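You operate a simulated robot arm through the tools that you are given. There is no shell and no other tool. Be economical: measure what you need, move in short steps, check, and stop when the job is done.

You are at the controls of a simulated two-armed robot. One attempt, no reset.

JOB
Wind all the yarn off the red spool and put the spool in the yellow tray.
Fine: the spools stand on the shelf over the bins; spool on the winder's peg, red lever to CATCH, crank, lever back to FREE; stand it upright; leave the other spools. Set down upright: what you pick out.

Only the result counts: the job must be done as asked and must still hold three seconds after the hand-in. Knocking over, shifting, dropping, spilling or breaking anything else fails it.

ROBOT AND FRAMES
Two 7-joint arms with fingered hands on one trunk, on a carriage that runs on a rail from [52, -1020] to [-44, 858] (x, y) and turns from -186 to 146 degrees about z. Base frame: it is fixed where the carriage stands at the start and does not move with it; the origin is on the floor, on the carriage's upright axis, x ahead of it, y to its left, z up; the surface under the hand at the start is at about z = 247. Readings come in mm, degrees, newtons and seconds.
The left shoulder is at the start at [70, 188, 1348], the right one opposite. With the tool pointing down near the work surface each hand reaches from about 100 to 400 mm from the robot's upright axis, wherever it stands, measured 20 degrees to its own side. Places, roughly: peg of the green hand winder [800, -100, 900]; red lever on the winder [700, -100, 900]; the yellow tray [800, -800, 900]; winder crank [600, -200, 1000]. Payload 4 kg a hand.
Tool frame (each hand has its own): the origin (TCP) lies between the finger pads and is the grasp point; the fingertips stand 26 mm ahead of it; z points along the fingers, y is the line along which they close. The gripper opens to 132 mm. The gripper's body begins 73 mm behind the TCP. The gripper is a hand of 4 fingers: y runs from the thumb to the fingers, the wrist lies at [0, 0, -224] in the tool frame, and closing takes about 1.5 s.
Orientation is that of the tool frame in the base frame, as a unit quaternion [x, y, z, w]. With the fingers straight down and closing along the base's y, the tool's x points along the base's -x, its y along +y and its z along -z.

CONTROLS
- The arms move only by the tool step_arm. It takes "left_steps", "right_steps" or both (then of equal length, played together; a hand with none holds still); each is a list of rows, each an object of numbers (a shift or turn left out is 0, a gripper value left out holds the last): "wx", "wy", "wz": the turn, a rotation vector about the tool's x, y, z in units of 90 degrees (1.0 is 90 degrees); "dx", "dy", "dz": the shift along the tool's x, y, z in units of 200 mm (1.0 is 200 mm). In form: [{"wx": .., "wy": .., "wz": .., "dx": .., "dy": .., "dz": ..}, ...]. A call has 1 to 20 rows; each row is the pose to reach, as a shift and turn from the pose commanded when the call began, along the tool's axes at that moment. "left_fingers" and "right_fingers" are, for a hand that has rows, the finger opening in mm, from 0 to 132, set as the call begins (left out, the last holds). A call with a number of a shift or a turn outside -1 to 1 is refused whole. A row lasts 0.2 s, in which the tool goes at most 50 mm and 8.6 degrees; a call with a longer step from one row to the next is refused whole, and so is a gripper value outside its range. Where a pose cannot be reached the arm comes as near as it can. A force on the tool above 40 N (or 10 N above the force at the start of the call, whichever is more), or a blocked arm, ends the call early, and 0.2 s more pass. Each finger travels about 72 mm/s and halts on what it meets, pressing with about 29 N; the grip force reading is that of the motor and also rises with nothing between the fingers. The clock runs only during rows and for 0.2 s after the last one: add rows that repeat a pose to give the fingers time. It gives the time, the measured TCP pose, the force on the tool (base axes), the opening and the grip force at its end, in the units of the frame above (readings bear some noise), with the torque about the TCP (base axes, N m) and any sound that the robot's microphone picked up.
- Cameras (640 x 400 px; columns grow to the right, rows downward): "scene" is now at [129.2, -30.1, 1570.7]; the picture's right is [-0.37, -0.93, 0.00], its down [-0.60, 0.24, -0.76] and it looks along [0.71, -0.28, -0.65] (base axes); focal length 284 px, centre (320, 200). "left" rides on the left gripper at [-73, 6, -94] in its tool frame; the picture's right is [-0.08, -1.00, 0.00], its down [0.78, -0.06, -0.62] and it looks along [0.61, -0.05, 0.79] (tool axes); focal length 230 px, centre (320, 200). "right" rides on the right gripper at [73, 6, -94] in its tool frame; the picture's right is [-0.08, 1.00, 0.00], its down [-0.78, -0.06, -0.62] and it looks along [-0.61, -0.05, 0.79] (tool axes); focal length 230 px, centre (320, 200).
- get_image(camera): a new picture of that camera. No time passes.
- raise_lower(by): slides the trunk up (or, below 0, down) by that many mm; the arms and the scene camera ride with it, the base frame stays. It gives what a move gives, with no picture.
- roll_base(legs): drives the robot by 1 to 6 legs, each [ahead, left, turn to the left] in mm, mm and degrees, along the robot's own axes; the way and the turn of a leg run together, so that a leg with both is an arc; at most 1500 mm and 180 degrees a leg. The arms and the cameras ride along, it lands a little off, and it stops where it bumps. It keeps to its track: a leg is cut to what the track allows. It gives what a move gives.
- set_fingers(finger1, finger2, finger3, thumb_bend, hand): sets how far each is bent, from 0 (flat) to 100 (curled in); at 30 the hand is open as for a grip, at 70 the pads meet at the TCP. One left out holds its place. A second passes; each finger stops where it meets its share of the squeeze, and holds until it gets a number again. A gripper value or a shape takes the hand back. It gives what a move gives, with no picture; readings hold the bend of each and the force on the fingers (four entries, about 0 where the hand has none), thumb and palm.
- hand_shape(shape, hand): the hand has 4 fingers and takes this shape, open, in about a second: jaw (thumb against the fingers, like two jaws); tri (thumb and two fingers); tip (a fingertip pinch); poke (one finger out to press); point (the index stretched); flat (the hand flat); cup (the hand cupped); fist (a fist). The gripper value then closes the fingers along that shape, each until it touches; the sizes above hold for jaw. It gives what a move gives, with no picture.
- turn_head(pan, tilt): turns the head with the scene camera to pan (to the left, within 86 degrees either way) and tilt (down, from -29 to 69), counted from straight ahead of the robot. It gives what a move gives.
- measure_at(camera, pixels): for up to 12 pixels [column, row] of the newest picture of that camera ("zoom" is the newest enlarged one), the place [x, y, z] in the base frame of the surface seen there, good to about 2 mm. No time passes.
- enlarge(camera, box): a new picture of the part [left, top, right, bottom] of that camera's present view, enlarged. No time passes.
- job_done(): hands the job in; it is judged then, once.

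Work in short steps. Measure before you move; look again where a grasp or a placing could have gone wrong, and mend it. You have 80 turns and 78 pictures in all, those below and enlarged ones among them. Open the grippers and draw the arms clear of the work before you hand the job in, unless the task says otherwise; then end with one line.

The tools are called after "Request:" as a command line: name --argument value ..., lists and objects as JSON in quotes. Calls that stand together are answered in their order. step_arm: Moves the arms, as the interface text tells. Its arguments: {"type":"object","properties":{"left_steps":{"type":"array","items":{"type":"object","properties":{"wx":{"type":"number"},"wy":{"type":"number"},"wz":{"type":"number"},"dx":{"type":"number"},"dy":{"type":"number"},"dz":{"type":"number"}}}},"left_fingers":{"type":"number"},"right_steps":{"type":"array","items":{"type":"object","properties":{"wx":{"type":"number"},"wy":{"type":"number"},"wz":{"type":"number"},"dx":{"type":"number"},"dy":{"type":"number"},"dz":{"type":"number"}}}},"right_fingers":{"type":"number"}},"required":[]} The other tools are called the same way: raise_lower (by) slides the trunk up or down; hand_shape (shape, hand) gives the hand a shape; set_fingers (finger1, finger2, finger3, thumb_bend, hand) moves the fingers one by one; roll_base (legs) drives the base; turn_head (pan, tilt) turns the head that bears the scene camera; get_image (camera) takes a picture; measure_at (camera, pixels) gives the place of the surface under pixels of a picture; enlarge (camera, box) takes an enlarged picture of a part of a camera's view; job_done () hands the job in.

At the start:

```text
clock: 0.0
left_tcp_pos: [556.1, -55.7, 1202.5]
left_tool_rot: [0.0, 1.0, 0.0, 0.0]
left_ft_force: [0.2, 0.2, 0.5]
left_torque: [-0.03, 0.01, 0.02]
left_opening: 132.0
left_grasp_force: 0.0
left_shape: jaw
left_bend: [30.0, 30.0, 30.0, 30.0]
left_finger forces: [0.0, 0.1, 0.0, 0.0, 0.1, 0.0]
right_tcp_pos: [464.3, -452.6, 1237.6]
right_tool_rot: [0.0, 1.0, 0.0, 0.0]
right_ft_force: [0.0, -0.3, -0.9]
right_torque: [0.01, 0.02, 0.0]
right_opening: 131.9
right_grasp_force: 0.1
right_shape: jaw
right_bend: [30.0, 30.0, 30.0, 30.0]
right_finger forces: [0.0, 0.1, 0.1, 0.0, 0.0, 0.0]
trunk travel left (down, up): [-825.0, 115.0]
robot x, y, heading: [2.2, -2.6, 0.1]
head pan, tilt: [-21.9, 40.4]
```

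scene: 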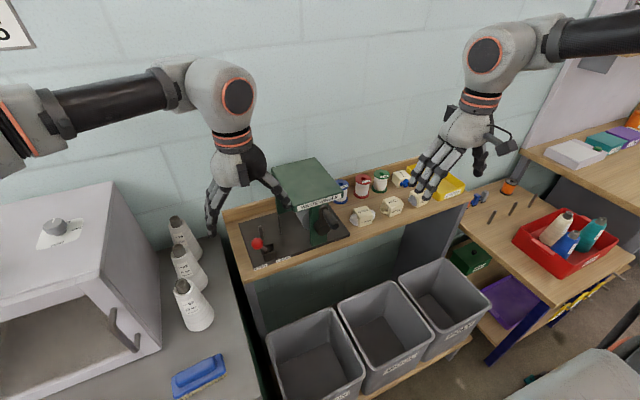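
right: 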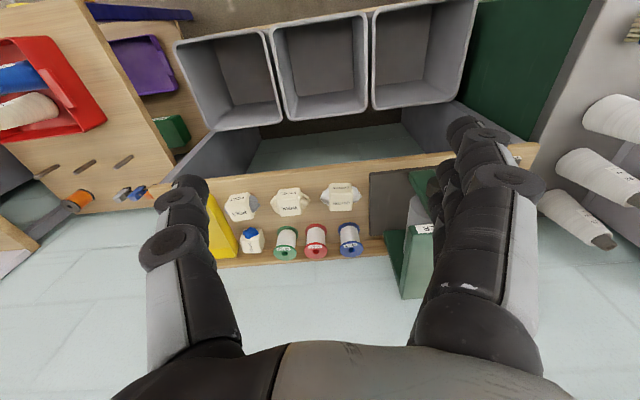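
left: 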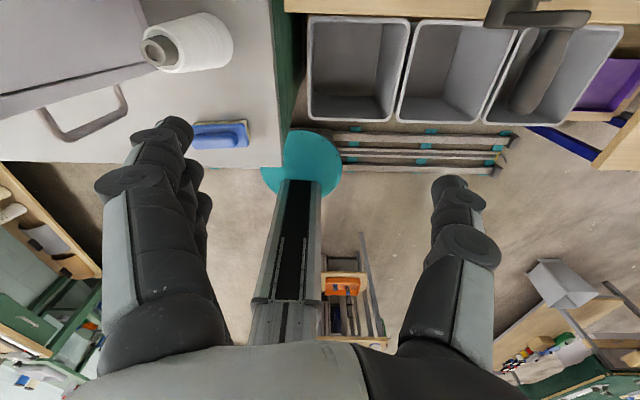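

The scene shows the winder at about (310,200) with the spools at (340-380,185). I'll enlarge that part to read the labels and measure.

Request:
enlarge --camera "scene" --box '[220, 140, 480, 302]'

Request:
enlarge --camera "right" --box '[180, 150, 500, 300]'

```text
2.46 times, centred on (350, 221) of scene
```

zoom: 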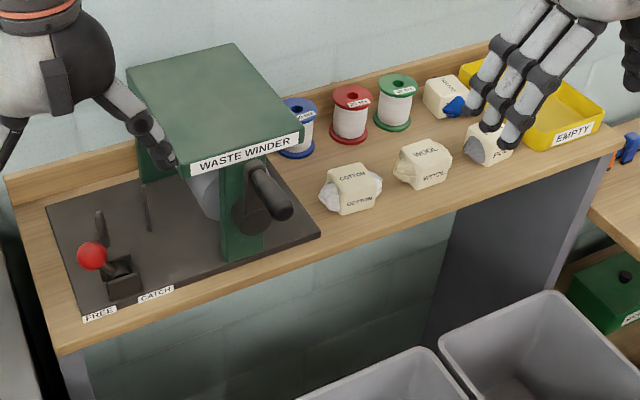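

```text
2.00 times, centred on (340, 225) of right
```

zoom: 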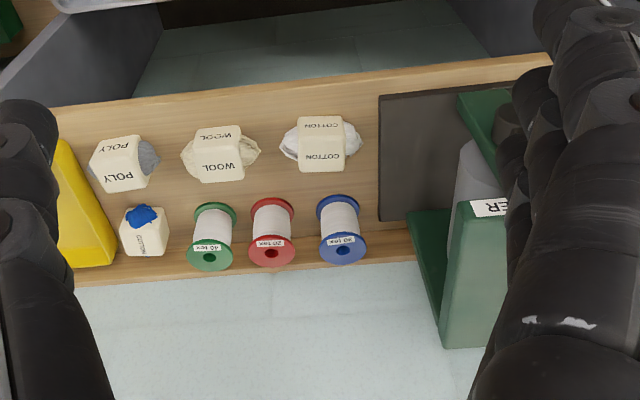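

Zoom shows red spool at (271,232) in the right zoom; I'll measure these points, then the scene ones after a fresh zoom.

Request:
measure_at --camera "zoom" --pixels '[[272, 255], [285, 255], [255, 255], [270, 202], [271, 225], [210, 258], [343, 248], [275, 285], [60, 200], [330, 165], [222, 165]]'

Request:
enlarge --camera "scene" --box '[220, 160, 380, 280]'

```text
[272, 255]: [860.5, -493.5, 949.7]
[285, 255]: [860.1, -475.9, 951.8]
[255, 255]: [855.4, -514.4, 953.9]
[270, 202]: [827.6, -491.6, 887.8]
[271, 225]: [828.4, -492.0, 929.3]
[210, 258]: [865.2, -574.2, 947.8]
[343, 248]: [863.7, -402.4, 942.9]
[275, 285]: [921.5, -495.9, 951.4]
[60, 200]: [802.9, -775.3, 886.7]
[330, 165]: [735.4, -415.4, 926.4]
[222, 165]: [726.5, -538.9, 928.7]
```

```text
3.33 times, centred on (300, 220) of scene
```

zoom: 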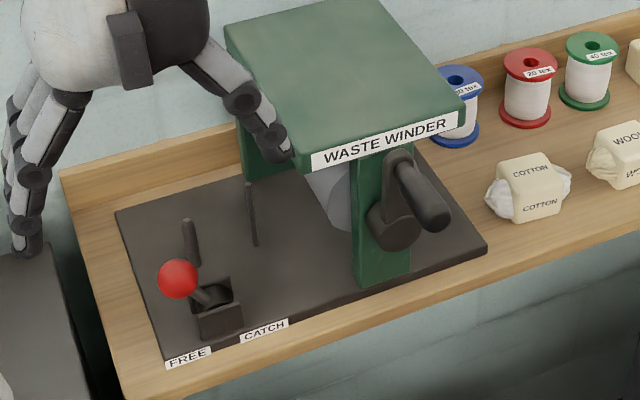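

The winder shows a short thick post at (190,240), a thin rod at (250,215), lever ball at (178,279), crank handle at (425,195). Measure them.

Request:
measure_at --camera "zoom" --pixels '[[189, 222], [194, 262], [248, 186], [254, 240], [178, 279], [218, 300], [218, 330], [400, 160], [440, 220], [395, 230], [320, 165], [130, 220]]'

Request:
measure_at --camera "scene" --pixels '[[278, 170], [310, 160], [330, 200], [255, 265], [275, 260], [318, 225], [450, 185], [440, 196], [460, 175], [398, 210], [240, 270]]'

```text
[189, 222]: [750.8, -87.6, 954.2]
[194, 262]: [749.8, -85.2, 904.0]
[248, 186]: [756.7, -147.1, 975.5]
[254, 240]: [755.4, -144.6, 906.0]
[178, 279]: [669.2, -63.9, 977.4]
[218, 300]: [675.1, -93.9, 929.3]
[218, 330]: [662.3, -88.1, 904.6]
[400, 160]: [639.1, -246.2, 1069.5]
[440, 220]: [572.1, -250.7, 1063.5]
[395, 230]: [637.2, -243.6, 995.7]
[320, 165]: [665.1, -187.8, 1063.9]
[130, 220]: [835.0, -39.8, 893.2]
```

```text
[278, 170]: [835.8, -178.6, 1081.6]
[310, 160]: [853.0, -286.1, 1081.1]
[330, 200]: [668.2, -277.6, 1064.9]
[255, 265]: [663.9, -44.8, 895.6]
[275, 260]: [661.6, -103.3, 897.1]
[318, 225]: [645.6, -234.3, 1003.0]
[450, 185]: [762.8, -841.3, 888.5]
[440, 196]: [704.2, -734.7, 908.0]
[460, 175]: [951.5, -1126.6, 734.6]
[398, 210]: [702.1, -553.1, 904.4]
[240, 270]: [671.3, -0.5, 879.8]
```

The peg is at about (752,-87), top z≈957; the red spool's top is at about (858,-493,951), the crank hub at about (640,-242,1000). I'll roll right so the right shoulder faces the spool, then draw the left hand back.

Request:
roll_base --legs '[[0, -300, 0]]'

Request:
step_arm --left_steps '[{"dx": 0.15, "dy": 0.13}, {"dx": 0.3, "dy": 0.26}, {"dx": 0.45, "dy": 0.39}, {"dx": 0.6, "dy": 0.52}, {"dx": 0.75, "dy": 0.65}, {"dx": 0.9, "dy": 0.78}]'

Request:
turn_head --pan -15 --tilt 38

Request:
get_image --camera "scene"

Request:
get_image --camera "right"

```text
clock: 2.0
left_tcp_pos: [571.7, -346.6, 1202.5]
left_tool_rot: [-0.004, 1.0, -0.001, 0.0]
left_ft_force: [0.5, 0.5, 0.7]
left_torque: [-0.01, 0.02, 0.0]
left_opening: 131.7
left_grasp_force: 0.0
left_shape: jaw
left_bend: [30.0, 30.0, 30.0, 30.0]
left_finger forces: [0.0, 0.0, 0.0, 0.1, 0.1, 0.0]
right_tcp_pos: [481.2, -744.6, 1238.5]
right_tool_rot: [-0.003, 1.0, -0.001, 0.0]
right_ft_force: [0.8, 0.8, -0.4]
right_torque: [-0.03, -0.04, 0.0]
right_opening: 131.8
right_grasp_force: 0.0
right_shape: jaw
right_bend: [30.0, 30.0, 30.0, 30.0]
right_finger forces: [0.0, 0.1, 0.1, 0.1, 0.1, 0.0]
trunk travel left (down, up): [-825.0, 115.0]
robot x, y, heading: [13.9, -296.1, 0.3]
head pan, tilt: [-21.9, 40.4]
```

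```text
clock: 3.4
left_tcp_pos: [389.2, -192.6, 1204.6]
left_tool_rot: [-0.004, 1.0, 0.0, 0.001]
left_ft_force: [0.5, -0.3, 0.5]
left_torque: [-0.01, 0.01, -0.03]
left_opening: 131.8
left_grasp_force: 0.1
left_shape: jaw
left_bend: [30.0, 30.0, 30.0, 30.0]
left_finger forces: [0.0, 0.0, 0.1, 0.1, 0.1, 0.0]
right_tcp_pos: [481.4, -745.2, 1238.7]
right_tool_rot: [-0.003, 1.0, -0.001, 0.001]
right_ft_force: [0.0, 0.4, 0.2]
right_torque: [0.03, -0.02, 0.01]
right_opening: 131.6
right_grasp_force: 0.1
right_shape: jaw
right_bend: [30.0, 30.0, 30.0, 30.0]
right_finger forces: [0.0, 0.1, 0.0, 0.1, 0.0, 0.0]
trunk travel left (down, up): [-825.0, 115.0]
robot x, y, heading: [13.5, -298.3, 0.2]
head pan, tilt: [-21.9, 40.4]
```

```text
clock: 4.1
left_tcp_pos: [391.6, -195.0, 1202.8]
left_tool_rot: [-0.003, 1.0, 0.001, 0.0]
left_ft_force: [0.0, 0.2, 0.2]
left_torque: [0.01, 0.01, 0.0]
left_opening: 131.8
left_grasp_force: 0.1
left_shape: jaw
left_bend: [30.0, 30.0, 30.0, 30.0]
left_finger forces: [0.1, 0.0, 0.0, 0.0, 0.1, 0.0]
right_tcp_pos: [483.1, -745.5, 1238.2]
right_tool_rot: [-0.003, 1.0, 0.0, 0.0]
right_ft_force: [0.2, -0.4, 0.0]
right_torque: [0.02, -0.02, 0.0]
right_opening: 131.5
right_grasp_force: 0.1
right_shape: jaw
right_bend: [30.0, 30.0, 30.0, 30.0]
right_finger forces: [0.0, 0.0, 0.1, 0.0, 0.0, 0.1]
trunk travel left (down, up): [-825.0, 115.0]
robot x, y, heading: [15.9, -296.5, 0.5]
head pan, tilt: [-15.0, 38.0]
```

```text
71 pictures are left
```

scene: 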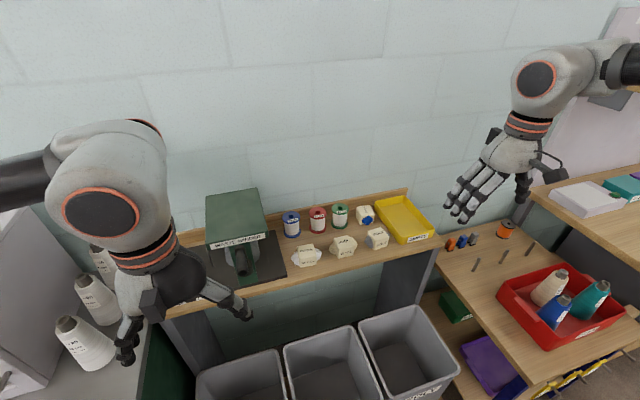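

```text
70 pictures are left
```

right: 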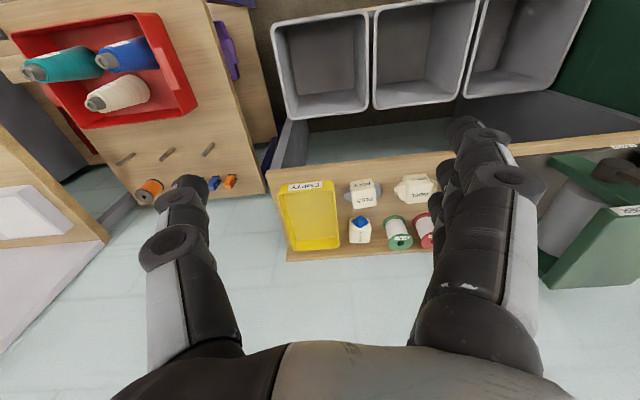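

Spools now at (291-340,220) in the scene. Zoom in to measure lip and clearances.

Request:
enlarge --camera "scene" --box '[270, 185, 440, 275]'

```text
3.76 times, centred on (355, 230) of scene
```

zoom: 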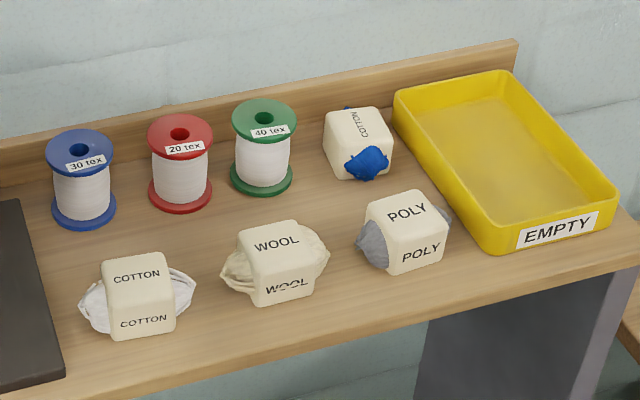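

Request:
measure_at --camera "zoom" --pixels '[[180, 126], [150, 135], [211, 135], [181, 118], [182, 154], [181, 205], [200, 95], [218, 128], [240, 115], [108, 145], [500, 150], [320, 130]]'

Request:
measure_at --camera "zoom" --pixels '[[305, 95], [305, 110], [130, 130], [130, 142], [278, 232], [270, 245], [540, 190], [450, 85], [440, 200], [580, 180], [525, 245], [455, 135]]'

```text
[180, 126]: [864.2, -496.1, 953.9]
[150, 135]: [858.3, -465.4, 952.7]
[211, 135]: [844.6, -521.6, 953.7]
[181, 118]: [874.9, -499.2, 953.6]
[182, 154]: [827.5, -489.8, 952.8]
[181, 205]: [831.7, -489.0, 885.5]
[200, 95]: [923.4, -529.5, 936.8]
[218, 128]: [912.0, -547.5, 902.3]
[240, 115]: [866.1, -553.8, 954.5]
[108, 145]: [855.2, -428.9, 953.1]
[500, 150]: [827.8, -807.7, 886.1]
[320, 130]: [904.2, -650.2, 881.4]
```

```text
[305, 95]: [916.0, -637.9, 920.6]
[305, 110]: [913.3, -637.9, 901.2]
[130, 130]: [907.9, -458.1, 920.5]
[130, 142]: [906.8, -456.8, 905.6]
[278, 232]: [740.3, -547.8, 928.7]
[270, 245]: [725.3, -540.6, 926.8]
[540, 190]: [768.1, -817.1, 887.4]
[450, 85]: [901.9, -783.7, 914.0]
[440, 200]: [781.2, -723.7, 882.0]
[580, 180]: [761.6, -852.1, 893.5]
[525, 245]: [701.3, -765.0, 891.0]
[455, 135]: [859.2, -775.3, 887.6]
```

Red spool: centre ≈(857,-493), top z 953, flange radius ≈29, gaps to neighbours ≈32-36 mm, so a y-closing grip at ~80 mm opening fits. I move the right hand over it at height.

Request:
step_arm --right_steps '[{"dx": -0.16, "dy": 0.105}, {"dx": -0.32, "dy": 0.21}, {"dx": -0.48, "dy": 0.315}, {"dx": -0.64, "dy": 0.42}, {"dx": -0.8, "dy": 0.525}, {"dx": -0.95, "dy": 0.63}, {"dx": -0.95, "dy": 0.63}]' --right_fingers 80

Request:
step_arm --right_steps '[{"dx": -0.16, "dy": 0.105}, {"dx": -0.32, "dy": 0.21}, {"dx": -0.48, "dy": 0.315}, {"dx": -0.64, "dy": 0.42}, {"dx": -0.8, "dy": 0.525}, {"dx": -0.92, "dy": 0.63}, {"dx": -0.92, "dy": 0.63}]'

Request:
get_image --camera "right"

Request:
get_image --camera "scene"

```text
clock: 5.7
left_tcp_pos: [389.8, -194.6, 1205.0]
left_tool_rot: [-0.004, 1.0, 0.0, 0.0]
left_ft_force: [-0.9, -0.7, -0.6]
left_torque: [0.02, -0.02, 0.0]
left_opening: 131.9
left_grasp_force: 0.1
left_shape: jaw
left_bend: [30.0, 30.0, 30.0, 30.0]
left_finger forces: [0.0, 0.0, 0.0, 0.1, 0.0, 0.0]
right_tcp_pos: [671.5, -619.0, 1240.1]
right_tool_rot: [-0.003, 1.0, 0.0, 0.001]
right_ft_force: [0.3, -0.1, 0.6]
right_torque: [-0.03, -0.03, 0.01]
right_opening: 80.3
right_grasp_force: 0.1
right_shape: jaw
right_bend: [71.0, 71.0, 71.0, 69.0]
right_finger forces: [0.1, 0.0, 0.0, 0.0, 0.0, 0.1]
trunk travel left (down, up): [-825.0, 115.0]
robot x, y, heading: [17.0, -298.1, 0.4]
head pan, tilt: [-15.0, 38.0]
```

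```text
clock: 7.3
left_tcp_pos: [391.5, -194.0, 1203.4]
left_tool_rot: [-0.004, 1.0, 0.001, 0.0]
left_ft_force: [-0.2, -0.4, -0.2]
left_torque: [0.02, 0.01, -0.01]
left_opening: 131.8
left_grasp_force: 0.1
left_shape: jaw
left_bend: [30.0, 30.0, 30.0, 30.0]
left_finger forces: [0.1, 0.1, 0.0, 0.1, 0.0, 0.0]
right_tcp_pos: [689.7, -585.9, 1238.3]
right_tool_rot: [-0.003, 1.0, 0.0, 0.001]
right_ft_force: [-0.1, 0.3, 0.4]
right_torque: [-0.02, 0.0, -0.02]
right_opening: 80.1
right_grasp_force: 0.1
right_shape: jaw
right_bend: [71.0, 71.0, 71.0, 69.0]
right_finger forces: [0.0, 0.0, 0.1, 0.1, 0.1, 0.0]
right hand out of reach, approached as far as the arm can: row 1, 2, 3, 4, 5, 6, 7
trunk travel left (down, up): [-825.0, 115.0]
robot x, y, heading: [12.1, -296.9, 0.3]
head pan, tilt: [-15.0, 38.0]
```

```text
68 pictures are left
```

right: 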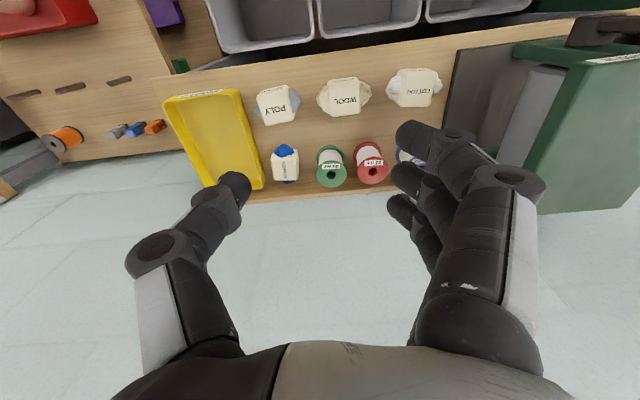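

```text
67 pictures are left
```

scene: 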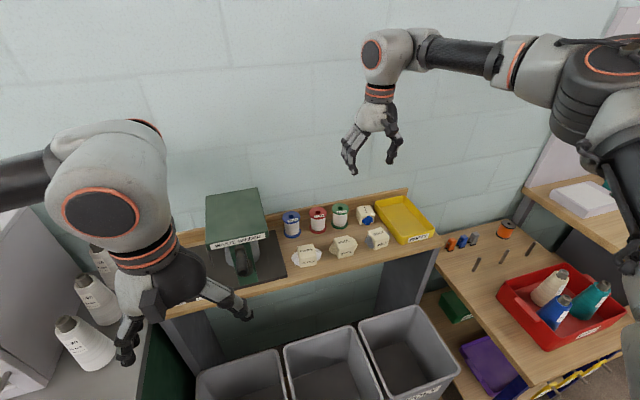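

Reach ends about 625 mm from the shoulder to the wrist, so I need to turn the carriage left (shoulder nearer the shelf), lower the trunk and tilt the tool some. First I measure what stands left, for the left arm's swing, and the winder's roof edge.

Request:
measure_at --camera "scene" --pixels '[[30, 250], [10, 230], [8, 372], [60, 390], [135, 385], [95, 350], [65, 325], [205, 200], [268, 232], [210, 245], [260, 195], [600, 195]]'

Request:
turn_head --pan 60 --tilt 45

Request:
get_image --camera "scene"

```text
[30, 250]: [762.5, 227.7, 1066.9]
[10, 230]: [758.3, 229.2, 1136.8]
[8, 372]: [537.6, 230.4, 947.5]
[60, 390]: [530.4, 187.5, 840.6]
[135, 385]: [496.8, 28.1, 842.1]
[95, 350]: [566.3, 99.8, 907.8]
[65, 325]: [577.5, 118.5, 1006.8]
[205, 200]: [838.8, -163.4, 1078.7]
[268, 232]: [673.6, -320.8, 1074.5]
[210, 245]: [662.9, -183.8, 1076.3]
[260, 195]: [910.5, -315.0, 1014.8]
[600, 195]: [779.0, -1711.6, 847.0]
```

```text
clock: 8.8
left_tcp_pos: [390.7, -196.1, 1202.6]
left_tool_rot: [-0.004, 1.0, 0.0, 0.0]
left_ft_force: [-0.5, -0.8, 0.3]
left_torque: [0.01, -0.01, 0.0]
left_opening: 131.9
left_grasp_force: 0.1
left_shape: jaw
left_bend: [30.0, 30.0, 30.0, 30.0]
left_finger forces: [0.0, 0.1, 0.0, 0.0, 0.0, 0.0]
right_tcp_pos: [690.5, -585.6, 1239.3]
right_tool_rot: [-0.004, 1.0, 0.001, 0.0]
right_ft_force: [-0.1, -0.8, -1.0]
right_torque: [-0.01, -0.03, 0.0]
right_opening: 80.4
right_grasp_force: 0.1
right_shape: jaw
right_bend: [71.0, 71.0, 71.0, 69.0]
right_finger forces: [0.0, 0.0, 0.0, 0.0, 0.0, 0.0]
trunk travel left (down, up): [-825.0, 115.0]
robot x, y, heading: [14.2, -294.9, 0.5]
head pan, tilt: [60.0, 45.0]
```

```text
66 pictures are left
```

scene: 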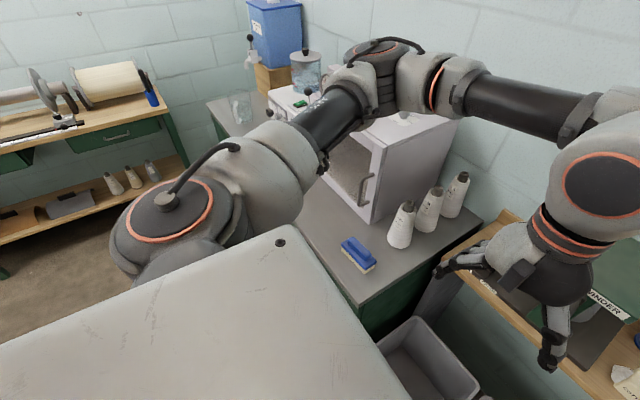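

Left side is clear for the left arm as long as x stays under ~450. I drive 145 mm further right and turn 50° left; right hand stays at z≈1238, above everything.

Request:
roll_base --legs '[[0, -145, 0], [0, 0, 50]]'

Request:
turn_head --pan -60 --tilt 40

Request:
get_image --camera "scene"

```text
clock: 12.4
left_tcp_pos: [185.9, -86.1, 1203.1]
left_tool_rot: [-0.424, 0.906, 0.0, 0.0]
left_ft_force: [0.0, 0.3, 0.4]
left_torque: [0.0, 0.01, -0.02]
left_opening: 131.5
left_grasp_force: 0.1
left_shape: jaw
left_bend: [30.0, 30.0, 30.0, 30.0]
left_finger forces: [0.0, 0.0, 0.0, 0.1, 0.0, 0.0]
right_tcp_pos: [678.6, -109.8, 1238.7]
right_tool_rot: [-0.425, 0.905, 0.001, 0.001]
right_ft_force: [0.9, -0.9, -0.2]
right_torque: [0.01, 0.01, -0.01]
right_opening: 80.5
right_grasp_force: 0.0
right_shape: jaw
right_bend: [71.0, 71.0, 71.0, 69.0]
right_finger forces: [0.0, 0.0, 0.1, 0.0, 0.1, 0.0]
trunk travel left (down, up): [-825.0, 115.0]
robot x, y, heading: [21.4, -437.7, 50.3]
head pan, tilt: [60.0, 45.0]
```

```text
clock: 14.4
left_tcp_pos: [187.7, -85.0, 1204.4]
left_tool_rot: [-0.424, 0.906, 0.0, 0.0]
left_ft_force: [-0.9, 0.2, 0.0]
left_torque: [0.03, 0.03, 0.0]
left_opening: 132.0
left_grasp_force: 0.0
left_shape: jaw
left_bend: [30.0, 30.0, 30.0, 30.0]
left_finger forces: [0.1, 0.0, 0.0, 0.1, 0.0, 0.0]
right_tcp_pos: [678.1, -110.1, 1238.7]
right_tool_rot: [-0.424, 0.906, 0.001, 0.0]
right_ft_force: [-0.9, 0.0, 0.1]
right_torque: [0.01, -0.04, 0.0]
right_opening: 80.3
right_grasp_force: 0.1
right_shape: jaw
right_bend: [71.0, 71.0, 71.0, 69.0]
right_finger forces: [0.0, 0.0, 0.0, 0.0, 0.0, 0.0]
trunk travel left (down, up): [-825.0, 115.0]
robot x, y, heading: [23.1, -441.0, 50.4]
head pan, tilt: [-60.0, 40.0]
```

```text
65 pictures are left
```

scene: 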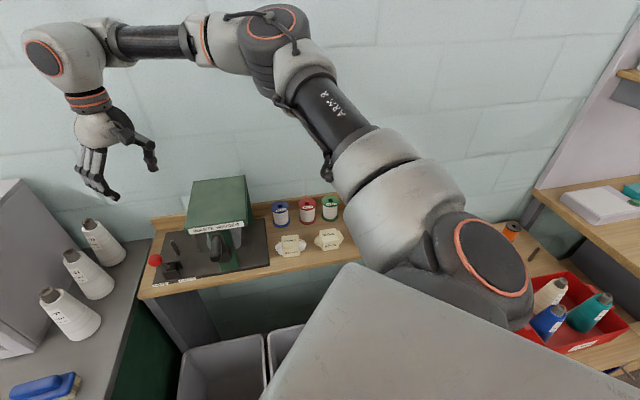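

The right hand at (678,-110,1238) is above the winder; I turn the tool back square to the shelf while moving toward the red spool.

Request:
step_arm --right_steps '[{"dx": 0.085, "dy": -0.112, "wz": 0.08}, {"dx": 0.17, "dy": -0.224, "wz": 0.16}, {"dx": 0.255, "dy": -0.336, "wz": 0.24}, {"dx": 0.34, "dy": -0.448, "wz": 0.32}, {"dx": 0.425, "dy": -0.56, "wz": 0.4}, {"dx": 0.51, "dy": -0.672, "wz": 0.48}, {"dx": 0.595, "dy": -0.785, "wz": 0.56}]'

Request:
step_arm --right_steps '[{"dx": -0.045, "dy": -0.19}, {"dx": -0.09, "dy": -0.38}, {"dx": -0.135, "dy": -0.57}, {"dx": -0.18, "dy": -0.76}, {"dx": -0.225, "dy": -0.95}]'

Request:
raise_lower --by -120

Request:
get_image --camera "right"

Request:
get_image --camera "scene"

```text
clock: 16.0
left_tcp_pos: [187.3, -89.0, 1203.6]
left_tool_rot: [-0.424, 0.905, 0.0, 0.0]
left_ft_force: [0.6, -0.4, -0.2]
left_torque: [-0.02, -0.02, 0.01]
left_opening: 132.1
left_grasp_force: 0.0
left_shape: jaw
left_bend: [30.0, 30.0, 30.0, 30.0]
left_finger forces: [0.0, 0.1, 0.1, 0.0, 0.0, 0.0]
right_tcp_pos: [722.2, -304.9, 1237.3]
right_tool_rot: [0.004, 1.0, 0.001, 0.0]
right_ft_force: [0.6, -1.0, 1.0]
right_torque: [0.02, -0.01, 0.0]
right_opening: 80.6
right_grasp_force: 0.0
right_shape: jaw
right_bend: [71.0, 71.0, 71.0, 69.0]
right_finger forces: [0.0, 0.0, 0.0, 0.0, 0.1, 0.0]
trunk travel left (down, up): [-825.0, 115.0]
robot x, y, heading: [20.9, -437.4, 50.2]
head pan, tilt: [-60.0, 40.0]
```

```text
clock: 17.2
left_tcp_pos: [186.7, -89.2, 1203.6]
left_tool_rot: [-0.425, 0.905, 0.001, 0.001]
left_ft_force: [0.1, 0.4, 0.3]
left_torque: [0.03, -0.01, 0.0]
left_opening: 131.8
left_grasp_force: 0.1
left_shape: jaw
left_bend: [30.0, 30.0, 30.0, 30.0]
left_finger forces: [0.1, 0.0, 0.0, 0.0, 0.0, 0.0]
right_tcp_pos: [763.9, -494.5, 1236.0]
right_tool_rot: [0.002, 1.0, 0.002, 0.0]
right_ft_force: [-1.2, 0.8, 0.0]
right_torque: [0.02, -0.01, 0.0]
right_opening: 80.5
right_grasp_force: 0.0
right_shape: jaw
right_bend: [71.0, 71.0, 71.0, 69.0]
right_finger forces: [0.1, 0.0, 0.1, 0.1, 0.0, 0.0]
trunk travel left (down, up): [-825.0, 115.0]
robot x, y, heading: [21.8, -443.8, 50.2]
head pan, tilt: [-60.0, 40.0]
```

```text
clock: 18.7
left_tcp_pos: [186.0, -86.4, 1083.7]
left_tool_rot: [-0.424, 0.906, 0.0, 0.0]
left_ft_force: [0.1, -0.2, 0.5]
left_torque: [-0.01, 0.02, 0.0]
left_opening: 131.6
left_grasp_force: 0.0
left_shape: jaw
left_bend: [30.0, 30.0, 30.0, 30.0]
left_finger forces: [0.0, 0.0, 0.1, 0.0, 0.0, 0.1]
right_tcp_pos: [764.7, -490.9, 1116.8]
right_tool_rot: [0.002, 1.0, 0.001, 0.002]
right_ft_force: [0.6, 0.1, -0.2]
right_torque: [-0.04, 0.03, 0.01]
right_opening: 80.4
right_grasp_force: 0.1
right_shape: jaw
right_bend: [71.0, 71.0, 71.0, 69.0]
right_finger forces: [0.0, 0.1, 0.0, 0.1, 0.0, 0.0]
trunk travel left (down, up): [-705.0, 235.0]
robot x, y, heading: [22.2, -435.6, 50.2]
head pan, tilt: [-60.0, 40.0]
```

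```text
64 pictures are left
```

right: 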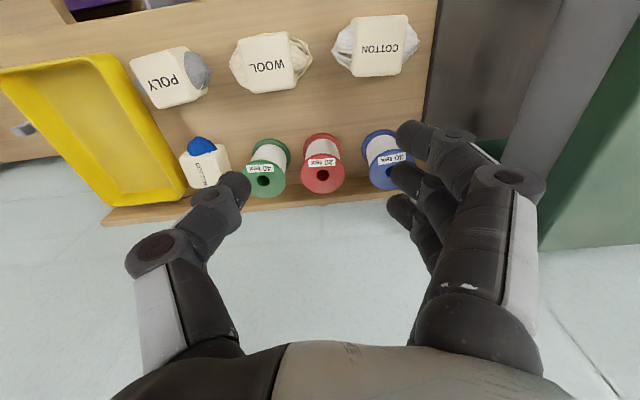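

```text
63 pictures are left
```

scene: 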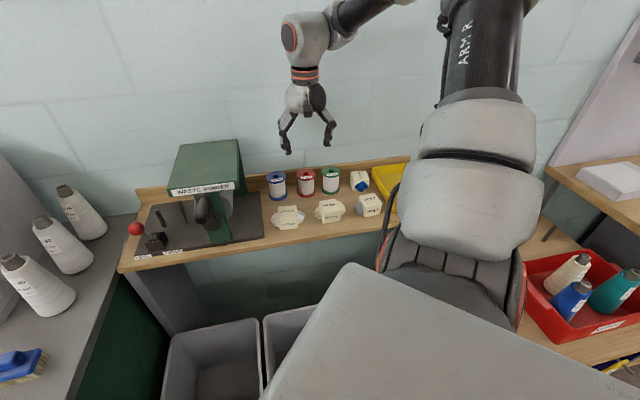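

Hand at (764,-492,1117), the red spool at (321,165) in the right view, slightly ahead. I tilt 20° forward and move over the spool at TCP z≈1015, opening 72.

Request:
step_arm --right_steps '[{"dx": -0.115, "dz": 0.127, "wy": -0.055}, {"dx": -0.23, "dz": 0.255, "wy": -0.111}, {"dx": -0.345, "dz": 0.38, "wy": -0.166}, {"dx": -0.46, "dz": 0.51, "wy": -0.222}, {"dx": -0.46, "dz": 0.51, "wy": -0.222}]' --right_fingers 72

Request:
get_image --camera "right"

Request:
enlarge --camera "scene" --box '[230, 110, 390, 210]'

```text
clock: 19.9
left_tcp_pos: [186.7, -88.3, 1083.9]
left_tool_rot: [-0.424, 0.906, 0.0, 0.001]
left_ft_force: [-1.1, 0.2, 0.2]
left_torque: [0.01, 0.0, 0.03]
left_opening: 131.8
left_grasp_force: 0.0
left_shape: jaw
left_bend: [30.0, 30.0, 30.0, 30.0]
left_finger forces: [0.1, 0.0, 0.0, 0.1, 0.0, 0.0]
right_tcp_pos: [856.6, -491.1, 1014.9]
right_tool_rot: [0.003, 0.985, 0.001, 0.175]
right_ft_force: [-0.1, -0.3, 0.1]
right_torque: [0.0, 0.01, 0.0]
right_opening: 72.7
right_grasp_force: 0.0
right_shape: jaw
right_bend: [72.0, 72.0, 72.0, 70.0]
right_finger forces: [0.0, 0.1, 0.1, 0.0, 0.1, 0.0]
trunk travel left (down, up): [-705.0, 235.0]
robot x, y, heading: [18.5, -441.6, 50.3]
head pan, tilt: [-60.0, 40.0]
```

```text
62 pictures are left
```

right: 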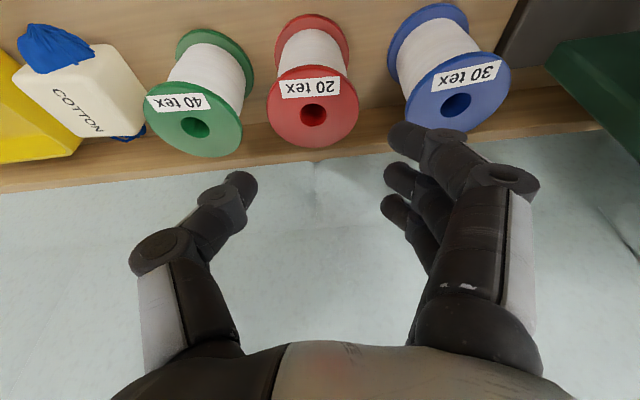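

```text
4.00 times, centred on (310, 160) of scene
```

zoom: 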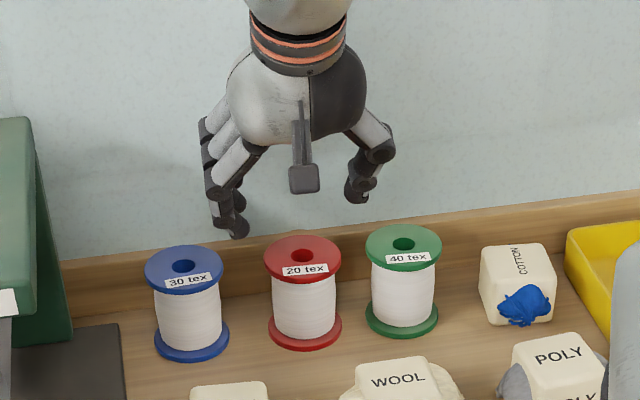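

Red spool hole at (313,115) in the right view; fingertips at (405,135),(395,175),(390,205) and thumb tip (243,182). Measure the fingertips and knuckles relative to the spool.

Request:
measure_at --camera "right" --pixels '[[398, 135], [395, 175], [390, 205], [245, 183], [440, 140], [525, 175], [130, 265], [205, 200], [315, 115], [280, 105], [357, 100], [318, 147]]'

```text
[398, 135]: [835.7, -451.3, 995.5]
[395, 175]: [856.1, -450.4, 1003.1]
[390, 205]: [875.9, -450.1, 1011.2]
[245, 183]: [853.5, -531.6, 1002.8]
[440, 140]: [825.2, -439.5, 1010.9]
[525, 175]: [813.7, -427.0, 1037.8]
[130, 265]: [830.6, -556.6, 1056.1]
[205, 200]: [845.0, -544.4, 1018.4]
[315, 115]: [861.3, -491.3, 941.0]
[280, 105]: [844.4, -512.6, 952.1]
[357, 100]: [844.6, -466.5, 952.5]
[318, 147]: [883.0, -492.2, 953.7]
```

Tips sit at y −451/−531 around −491 and the spool's hole reads −491. Green is the tighter side, so I yaw 20° (thumb toward the front) for clearance, narrow to 66, and come down 40 mm.

Request:
step_arm --right_steps '[{"wx": 0.025, "wz": 0.07}, {"wx": 0.05, "wz": 0.14}, {"wx": 0.076, "wz": 0.209}, {"wx": 0.076, "wz": 0.209, "dx": 0.034, "dz": 0.094}, {"wx": 0.076, "wz": 0.209, "dx": 0.068, "dz": 0.188}]' --right_fingers 66

Request:
get_image --camera "right"

Request:
enlarge --camera "scene" --box '[250, 120, 370, 210]'

```text
clock: 21.1
left_tcp_pos: [187.0, -85.4, 1082.9]
left_tool_rot: [-0.424, 0.905, 0.0, 0.0]
left_ft_force: [0.7, 0.1, 0.2]
left_torque: [0.0, -0.01, 0.0]
left_opening: 131.8
left_grasp_force: 0.0
left_shape: jaw
left_bend: [30.0, 30.0, 30.0, 30.0]
left_finger forces: [0.0, 0.0, 0.1, 0.1, 0.0, 0.0]
right_tcp_pos: [857.8, -489.5, 973.2]
right_tool_rot: [0.174, 0.969, -0.029, 0.171]
right_ft_force: [-0.5, 0.7, -0.3]
right_torque: [-0.03, 0.01, -0.02]
right_opening: 66.7
right_grasp_force: 0.0
right_shape: jaw
right_bend: [73.0, 73.0, 73.0, 70.0]
right_finger forces: [0.0, 0.0, 0.1, 0.0, 0.0, 0.0]
trunk travel left (down, up): [-705.0, 235.0]
robot x, y, heading: [16.9, -441.0, 50.1]
head pan, tilt: [-60.0, 40.0]
```

```text
60 pictures are left
```

right: 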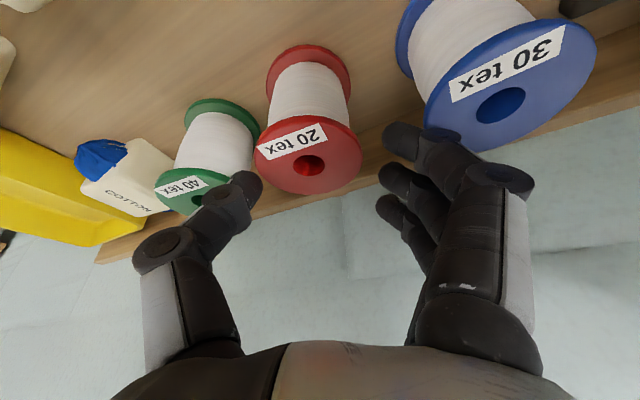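

```text
4.44 times, centred on (310, 165) of scene
```

zoom: 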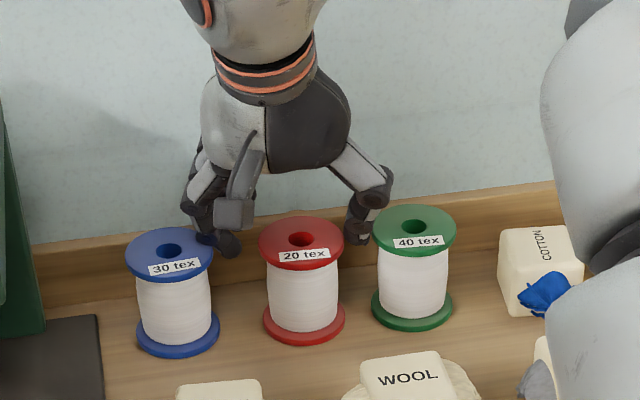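

Measure tips and the spool tops from this view.

Request:
measure_at --camera "right" --pixels '[[388, 140], [388, 178], [385, 205], [255, 185], [235, 205], [440, 145], [308, 166], [500, 105], [258, 172], [360, 155], [265, 115], [320, 195]]'

```text
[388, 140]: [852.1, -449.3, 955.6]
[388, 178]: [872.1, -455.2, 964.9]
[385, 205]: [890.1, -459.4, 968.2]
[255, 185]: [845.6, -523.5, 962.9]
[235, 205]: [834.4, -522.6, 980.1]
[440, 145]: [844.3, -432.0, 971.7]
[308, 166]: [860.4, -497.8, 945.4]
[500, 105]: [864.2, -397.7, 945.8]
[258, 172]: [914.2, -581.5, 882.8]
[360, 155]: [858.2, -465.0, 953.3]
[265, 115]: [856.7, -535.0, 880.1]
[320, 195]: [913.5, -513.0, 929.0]
```

Finger/thumb midpoint is (858,-489), spool centre about (858,-493): I shift 4 mm in −y and sink 22 mm, then close gently and look.

Request:
step_arm --right_steps '[{"dx": -0.002, "dy": -0.0205, "dz": 0.001}, {"dx": 0.016, "dy": -0.0208, "dz": 0.052}, {"dx": 0.035, "dy": -0.021, "dz": 0.104}, {"dx": 0.035, "dy": -0.021, "dz": 0.104}]'

Request:
step_arm --right_steps '[{}, {}, {}, {}, {}, {}, {}, {}]' --right_fingers 40

Request:
get_image --camera "right"

Request:
enlarge --camera "scene" --box '[250, 120, 370, 210]'

```text
clock: 22.1
left_tcp_pos: [187.0, -86.5, 1082.7]
left_tool_rot: [-0.425, 0.905, 0.001, 0.0]
left_ft_force: [0.4, 0.5, 0.1]
left_torque: [0.03, 0.0, 0.01]
left_opening: 131.7
left_grasp_force: 0.1
left_shape: jaw
left_bend: [30.0, 30.0, 30.0, 30.0]
left_finger forces: [0.0, 0.0, 0.1, 0.0, 0.0, 0.1]
right_tcp_pos: [856.2, -495.6, 952.4]
right_tool_rot: [0.174, 0.969, -0.03, 0.171]
right_ft_force: [0.1, -0.1, 0.0]
right_torque: [-0.01, -0.01, 0.04]
right_opening: 66.3
right_grasp_force: 0.1
right_shape: jaw
right_bend: [73.0, 73.0, 73.0, 70.0]
right_finger forces: [0.0, 0.1, 0.1, 0.1, 0.0, 0.1]
trunk travel left (down, up): [-705.0, 235.0]
robot x, y, heading: [21.2, -438.9, 50.2]
head pan, tilt: [-60.0, 40.0]
```

```text
clock: 23.9
left_tcp_pos: [186.9, -86.8, 1084.5]
left_tool_rot: [-0.424, 0.905, 0.0, -0.001]
left_ft_force: [-0.5, 0.4, -0.3]
left_torque: [-0.02, 0.0, -0.01]
left_opening: 132.0
left_grasp_force: 0.1
left_shape: jaw
left_bend: [30.0, 30.0, 30.0, 30.0]
left_finger forces: [0.0, 0.1, 0.0, 0.0, 0.1, 0.0]
right_tcp_pos: [856.0, -494.6, 950.5]
right_tool_rot: [0.173, 0.969, -0.029, 0.172]
right_ft_force: [0.6, -0.6, 1.2]
right_torque: [0.01, 0.09, -0.01]
right_opening: 41.4
right_grasp_force: 29.3
right_shape: jaw
right_bend: [74.0, 74.0, 72.0, 70.0]
right_finger forces: [10.9, 7.9, 7.5, 0.1, 25.8, 0.1]
trunk travel left (down, up): [-705.0, 235.0]
robot x, y, heading: [24.3, -440.6, 50.2]
head pan, tilt: [-60.0, 40.0]
```

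```text
58 pictures are left
```

right: 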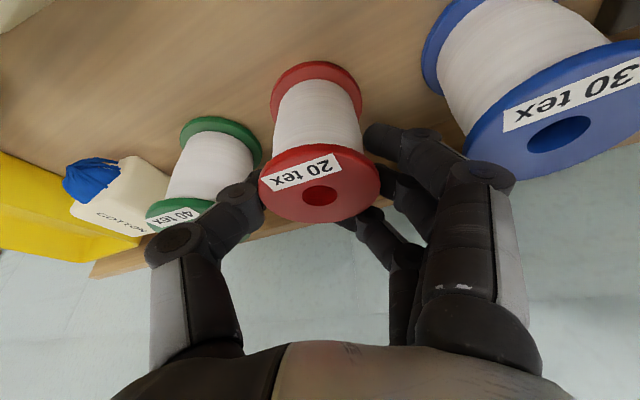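

```text
4.44 times, centred on (310, 165) of scene
```

zoom: 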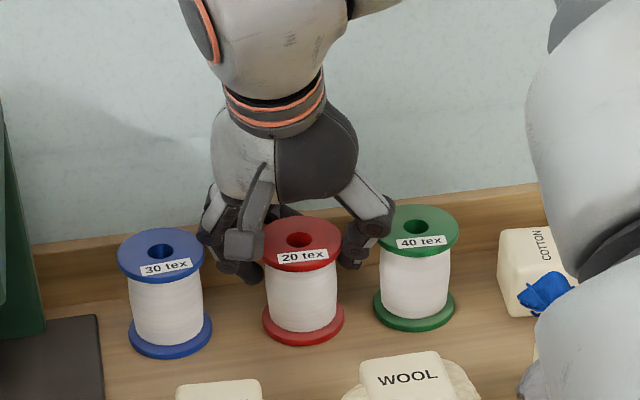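

All fingers and thumb press (11/8/7.5/26 N). Lift straight up 120 mm and check.

Request:
step_arm --right_steps '[{"dx": -0.034, "dz": -0.094}, {"dx": -0.085, "dz": -0.235}, {"dx": -0.136, "dz": -0.375}, {"dx": -0.205, "dz": -0.563}, {"dx": -0.205, "dz": -0.563}]'

Request:
get_image --camera "scene"

Request:
get_image --camera "right"

```text
clock: 25.1
left_tcp_pos: [187.7, -85.9, 1082.8]
left_tool_rot: [-0.424, 0.906, -0.001, 0.001]
left_ft_force: [-0.1, 0.0, -0.3]
left_torque: [-0.01, 0.03, 0.0]
left_opening: 131.6
left_grasp_force: 0.0
left_shape: jaw
left_bend: [30.0, 30.0, 30.0, 30.0]
left_finger forces: [0.1, 0.0, 0.1, 0.0, 0.1, 0.0]
right_tcp_pos: [856.6, -495.8, 1072.2]
right_tool_rot: [0.173, 0.97, -0.03, 0.171]
right_ft_force: [0.1, 1.4, -1.2]
right_torque: [0.03, -0.02, 0.0]
right_opening: 41.2
right_grasp_force: 29.1
right_shape: jaw
right_bend: [73.0, 74.0, 72.0, 70.0]
right_finger forces: [11.3, 8.2, 7.3, 0.0, 25.5, 0.0]
trunk travel left (down, up): [-705.0, 235.0]
robot x, y, heading: [21.4, -440.2, 50.6]
head pan, tilt: [-60.0, 40.0]
```

```text
56 pictures are left
```

scene: 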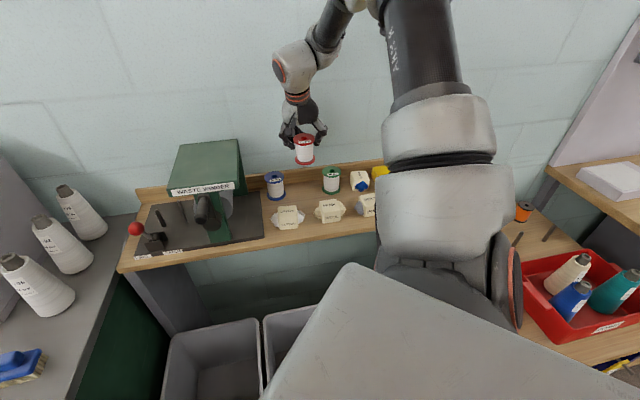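

```text
55 pictures are left
```

right: 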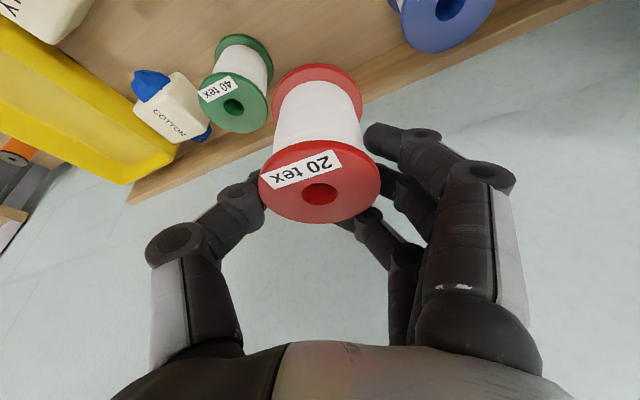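

The spool is held upright. Raise the trunk 120 mm so the spool clears the winder's roof (1081), then roll 400 mm in +y toward the peg.

Request:
raise_lower --by 120

Request:
roll_base --legs '[[296, 270, 0]]'

Request:
get_image --camera "scene"

```text
clock: 26.6
left_tcp_pos: [187.9, -86.0, 1203.4]
left_tool_rot: [-0.424, 0.906, 0.0, 0.0]
left_ft_force: [-0.4, 0.9, 0.1]
left_torque: [-0.02, 0.0, -0.01]
left_opening: 131.7
left_grasp_force: 0.1
left_shape: jaw
left_bend: [30.0, 30.0, 30.0, 30.0]
left_finger forces: [0.1, 0.0, 0.1, 0.1, 0.1, 0.1]
right_tcp_pos: [855.6, -495.5, 1192.4]
right_tool_rot: [0.173, 0.969, -0.029, 0.171]
right_ft_force: [0.3, -0.9, 0.3]
right_torque: [0.0, 0.01, 0.01]
right_opening: 41.1
right_grasp_force: 29.4
right_shape: jaw
right_bend: [73.0, 74.0, 72.0, 70.0]
right_finger forces: [11.2, 8.2, 7.2, 0.0, 25.5, 0.0]
trunk travel left (down, up): [-825.0, 115.0]
robot x, y, heading: [18.4, -439.2, 50.2]
head pan, tilt: [-60.0, 40.0]
```

```text
clock: 29.1
left_tcp_pos: [166.2, 310.3, 1203.4]
left_tool_rot: [-0.425, 0.905, 0.0, -0.001]
left_ft_force: [0.1, 0.6, -0.3]
left_torque: [0.02, 0.01, -0.04]
left_opening: 131.9
left_grasp_force: 0.0
left_shape: jaw
left_bend: [30.0, 30.0, 30.0, 30.0]
left_finger forces: [0.0, 0.0, 0.0, 0.0, 0.0, 0.0]
right_tcp_pos: [837.1, -96.5, 1193.5]
right_tool_rot: [0.173, 0.97, -0.029, 0.17]
right_ft_force: [0.4, -1.3, -0.8]
right_torque: [0.04, 0.02, 0.0]
right_opening: 41.4
right_grasp_force: 29.4
right_shape: jaw
right_bend: [73.0, 74.0, 72.0, 70.0]
right_finger forces: [11.2, 8.1, 7.2, 0.0, 25.5, 0.0]
trunk travel left (down, up): [-825.0, 115.0]
robot x, y, heading: [3.7, -43.3, 50.4]
head pan, tilt: [-60.0, 40.0]
```

```text
54 pictures are left
```

scene: 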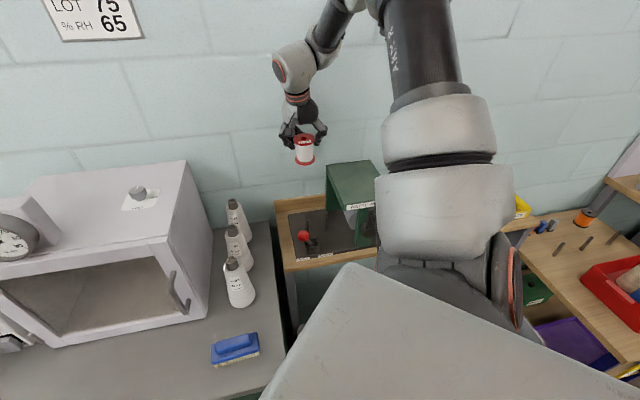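

The spool is now behind-above the peg area. Zoom on the winder plate to locate the peg precisely from this side.

Request:
enlarge --camera "scene" --box '[270, 180, 390, 270]'

```text
4.44 times, centred on (330, 225) of scene
```

zoom: 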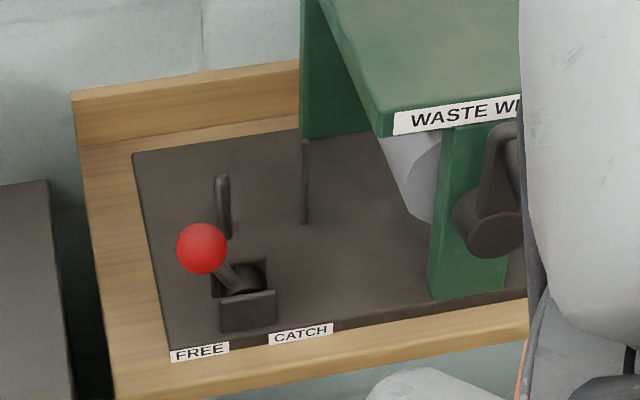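

Request:
measure_at --camera "zoom" --pixels '[[222, 178], [222, 190], [223, 205], [226, 225], [227, 237], [215, 232], [305, 142], [305, 180], [304, 218], [202, 248], [238, 280], [330, 30]]'

Request:
measure_at --camera "right" --pixels '[[318, 195], [265, 180], [378, 175], [325, 215], [305, 165], [280, 100]]'

```text
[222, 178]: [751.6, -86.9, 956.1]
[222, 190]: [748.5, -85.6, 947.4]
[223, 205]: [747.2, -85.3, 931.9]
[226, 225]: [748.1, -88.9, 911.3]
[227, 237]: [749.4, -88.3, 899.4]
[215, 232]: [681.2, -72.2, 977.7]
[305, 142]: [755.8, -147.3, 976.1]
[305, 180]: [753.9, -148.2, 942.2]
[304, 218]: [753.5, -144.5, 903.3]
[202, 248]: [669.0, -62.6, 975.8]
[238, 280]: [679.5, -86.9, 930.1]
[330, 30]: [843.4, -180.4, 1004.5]
```

```text
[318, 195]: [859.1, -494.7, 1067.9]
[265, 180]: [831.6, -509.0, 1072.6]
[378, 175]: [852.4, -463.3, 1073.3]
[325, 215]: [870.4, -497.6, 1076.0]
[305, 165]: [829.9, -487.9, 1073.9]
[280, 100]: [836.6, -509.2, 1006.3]
```

Peg axis ≈(753.5,-87), Ø≈11, top 957; the spool's hole ≈16 mm. I move the spool over the peg at TCP z≈1113, yawing 20° more so the wrist camera clears the lever ball and roof.

Request:
step_arm --right_steps '[{"dx": 0.13, "dy": -0.025, "dz": 0.059, "wx": 0.019, "wz": 0.052}, {"dx": 0.26, "dy": -0.051, "dz": 0.118, "wx": 0.038, "wz": 0.104}, {"dx": 0.39, "dy": -0.076, "dz": 0.177, "wx": 0.057, "wz": 0.156}, {"dx": 0.52, "dy": -0.102, "dz": 0.236, "wx": 0.076, "wz": 0.208}, {"dx": 0.52, "dy": -0.102, "dz": 0.236, "wx": 0.076, "wz": 0.208}]'

Request:
get_image --camera "right"

Request:
get_image --camera "scene"

```text
clock: 30.3
left_tcp_pos: [165.0, 311.4, 1202.9]
left_tool_rot: [-0.425, 0.905, 0.0, -0.001]
left_ft_force: [-0.6, -0.3, -0.8]
left_torque: [0.0, 0.02, -0.02]
left_opening: 132.0
left_grasp_force: 0.0
left_shape: jaw
left_bend: [30.0, 30.0, 30.0, 30.0]
left_finger forces: [0.1, 0.0, 0.0, 0.0, 0.0, 0.1]
right_tcp_pos: [769.5, -96.1, 1114.4]
right_tool_rot: [0.336, 0.927, -0.057, 0.158]
right_ft_force: [-0.5, 0.2, -1.2]
right_torque: [-0.04, 0.02, 0.0]
right_opening: 41.4
right_grasp_force: 28.7
right_shape: jaw
right_bend: [73.0, 74.0, 72.0, 70.0]
right_finger forces: [11.4, 8.4, 6.9, 0.0, 25.5, 0.0]
right hand out of reach, approached as far as the arm can: row 4, 5
trunk travel left (down, up): [-825.0, 115.0]
robot x, y, heading: [4.2, -43.9, 50.3]
head pan, tilt: [-60.0, 40.0]
```

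```text
52 pictures are left
```

right: 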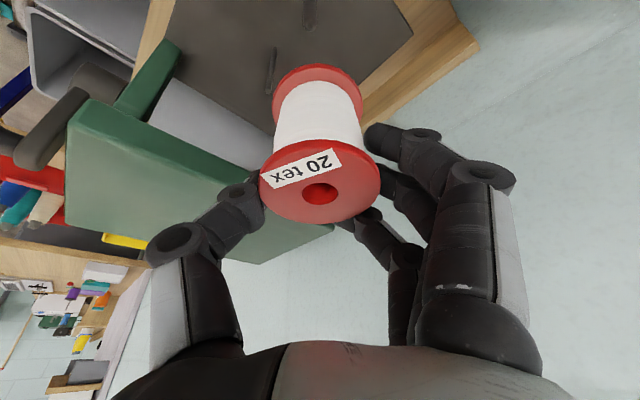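

```text
51 pictures are left
```

scene: 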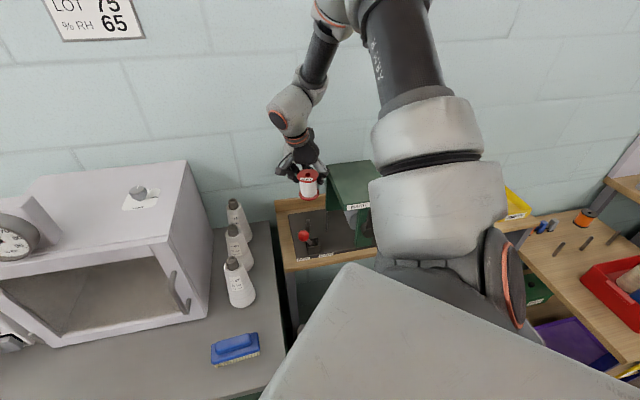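

The 40° yaw hits a wrist limit (TCP stuck at (769,-96)). I undo that extra 20° yaw and see where it lands.

Request:
step_arm --right_steps '[{"wx": -0.025, "wz": -0.07}, {"wx": -0.05, "wz": -0.14}, {"wx": -0.0735, "wz": -0.2097}, {"wx": -0.0735, "wz": -0.2097}]'

```text
clock: 31.3
left_tcp_pos: [166.7, 313.0, 1203.6]
left_tool_rot: [-0.425, 0.905, 0.0, 0.0]
left_ft_force: [0.2, -0.2, -0.5]
left_torque: [-0.04, 0.02, 0.0]
left_opening: 131.7
left_grasp_force: 0.2
left_shape: jaw
left_bend: [30.0, 30.0, 30.0, 30.0]
left_finger forces: [0.0, 0.0, 0.0, 0.0, 0.0, 0.0]
right_tcp_pos: [767.4, -97.3, 1113.8]
right_tool_rot: [0.17, 0.97, -0.032, 0.17]
right_ft_force: [-0.9, -0.5, -1.1]
right_torque: [0.0, -0.02, 0.01]
right_opening: 41.0
right_grasp_force: 29.1
right_shape: jaw
right_bend: [73.0, 74.0, 72.0, 70.0]
right_finger forces: [11.4, 8.4, 6.7, 0.0, 25.4, 0.0]
trunk travel left (down, up): [-825.0, 115.0]
robot x, y, heading: [4.4, -41.2, 50.3]
head pan, tilt: [-60.0, 40.0]
```

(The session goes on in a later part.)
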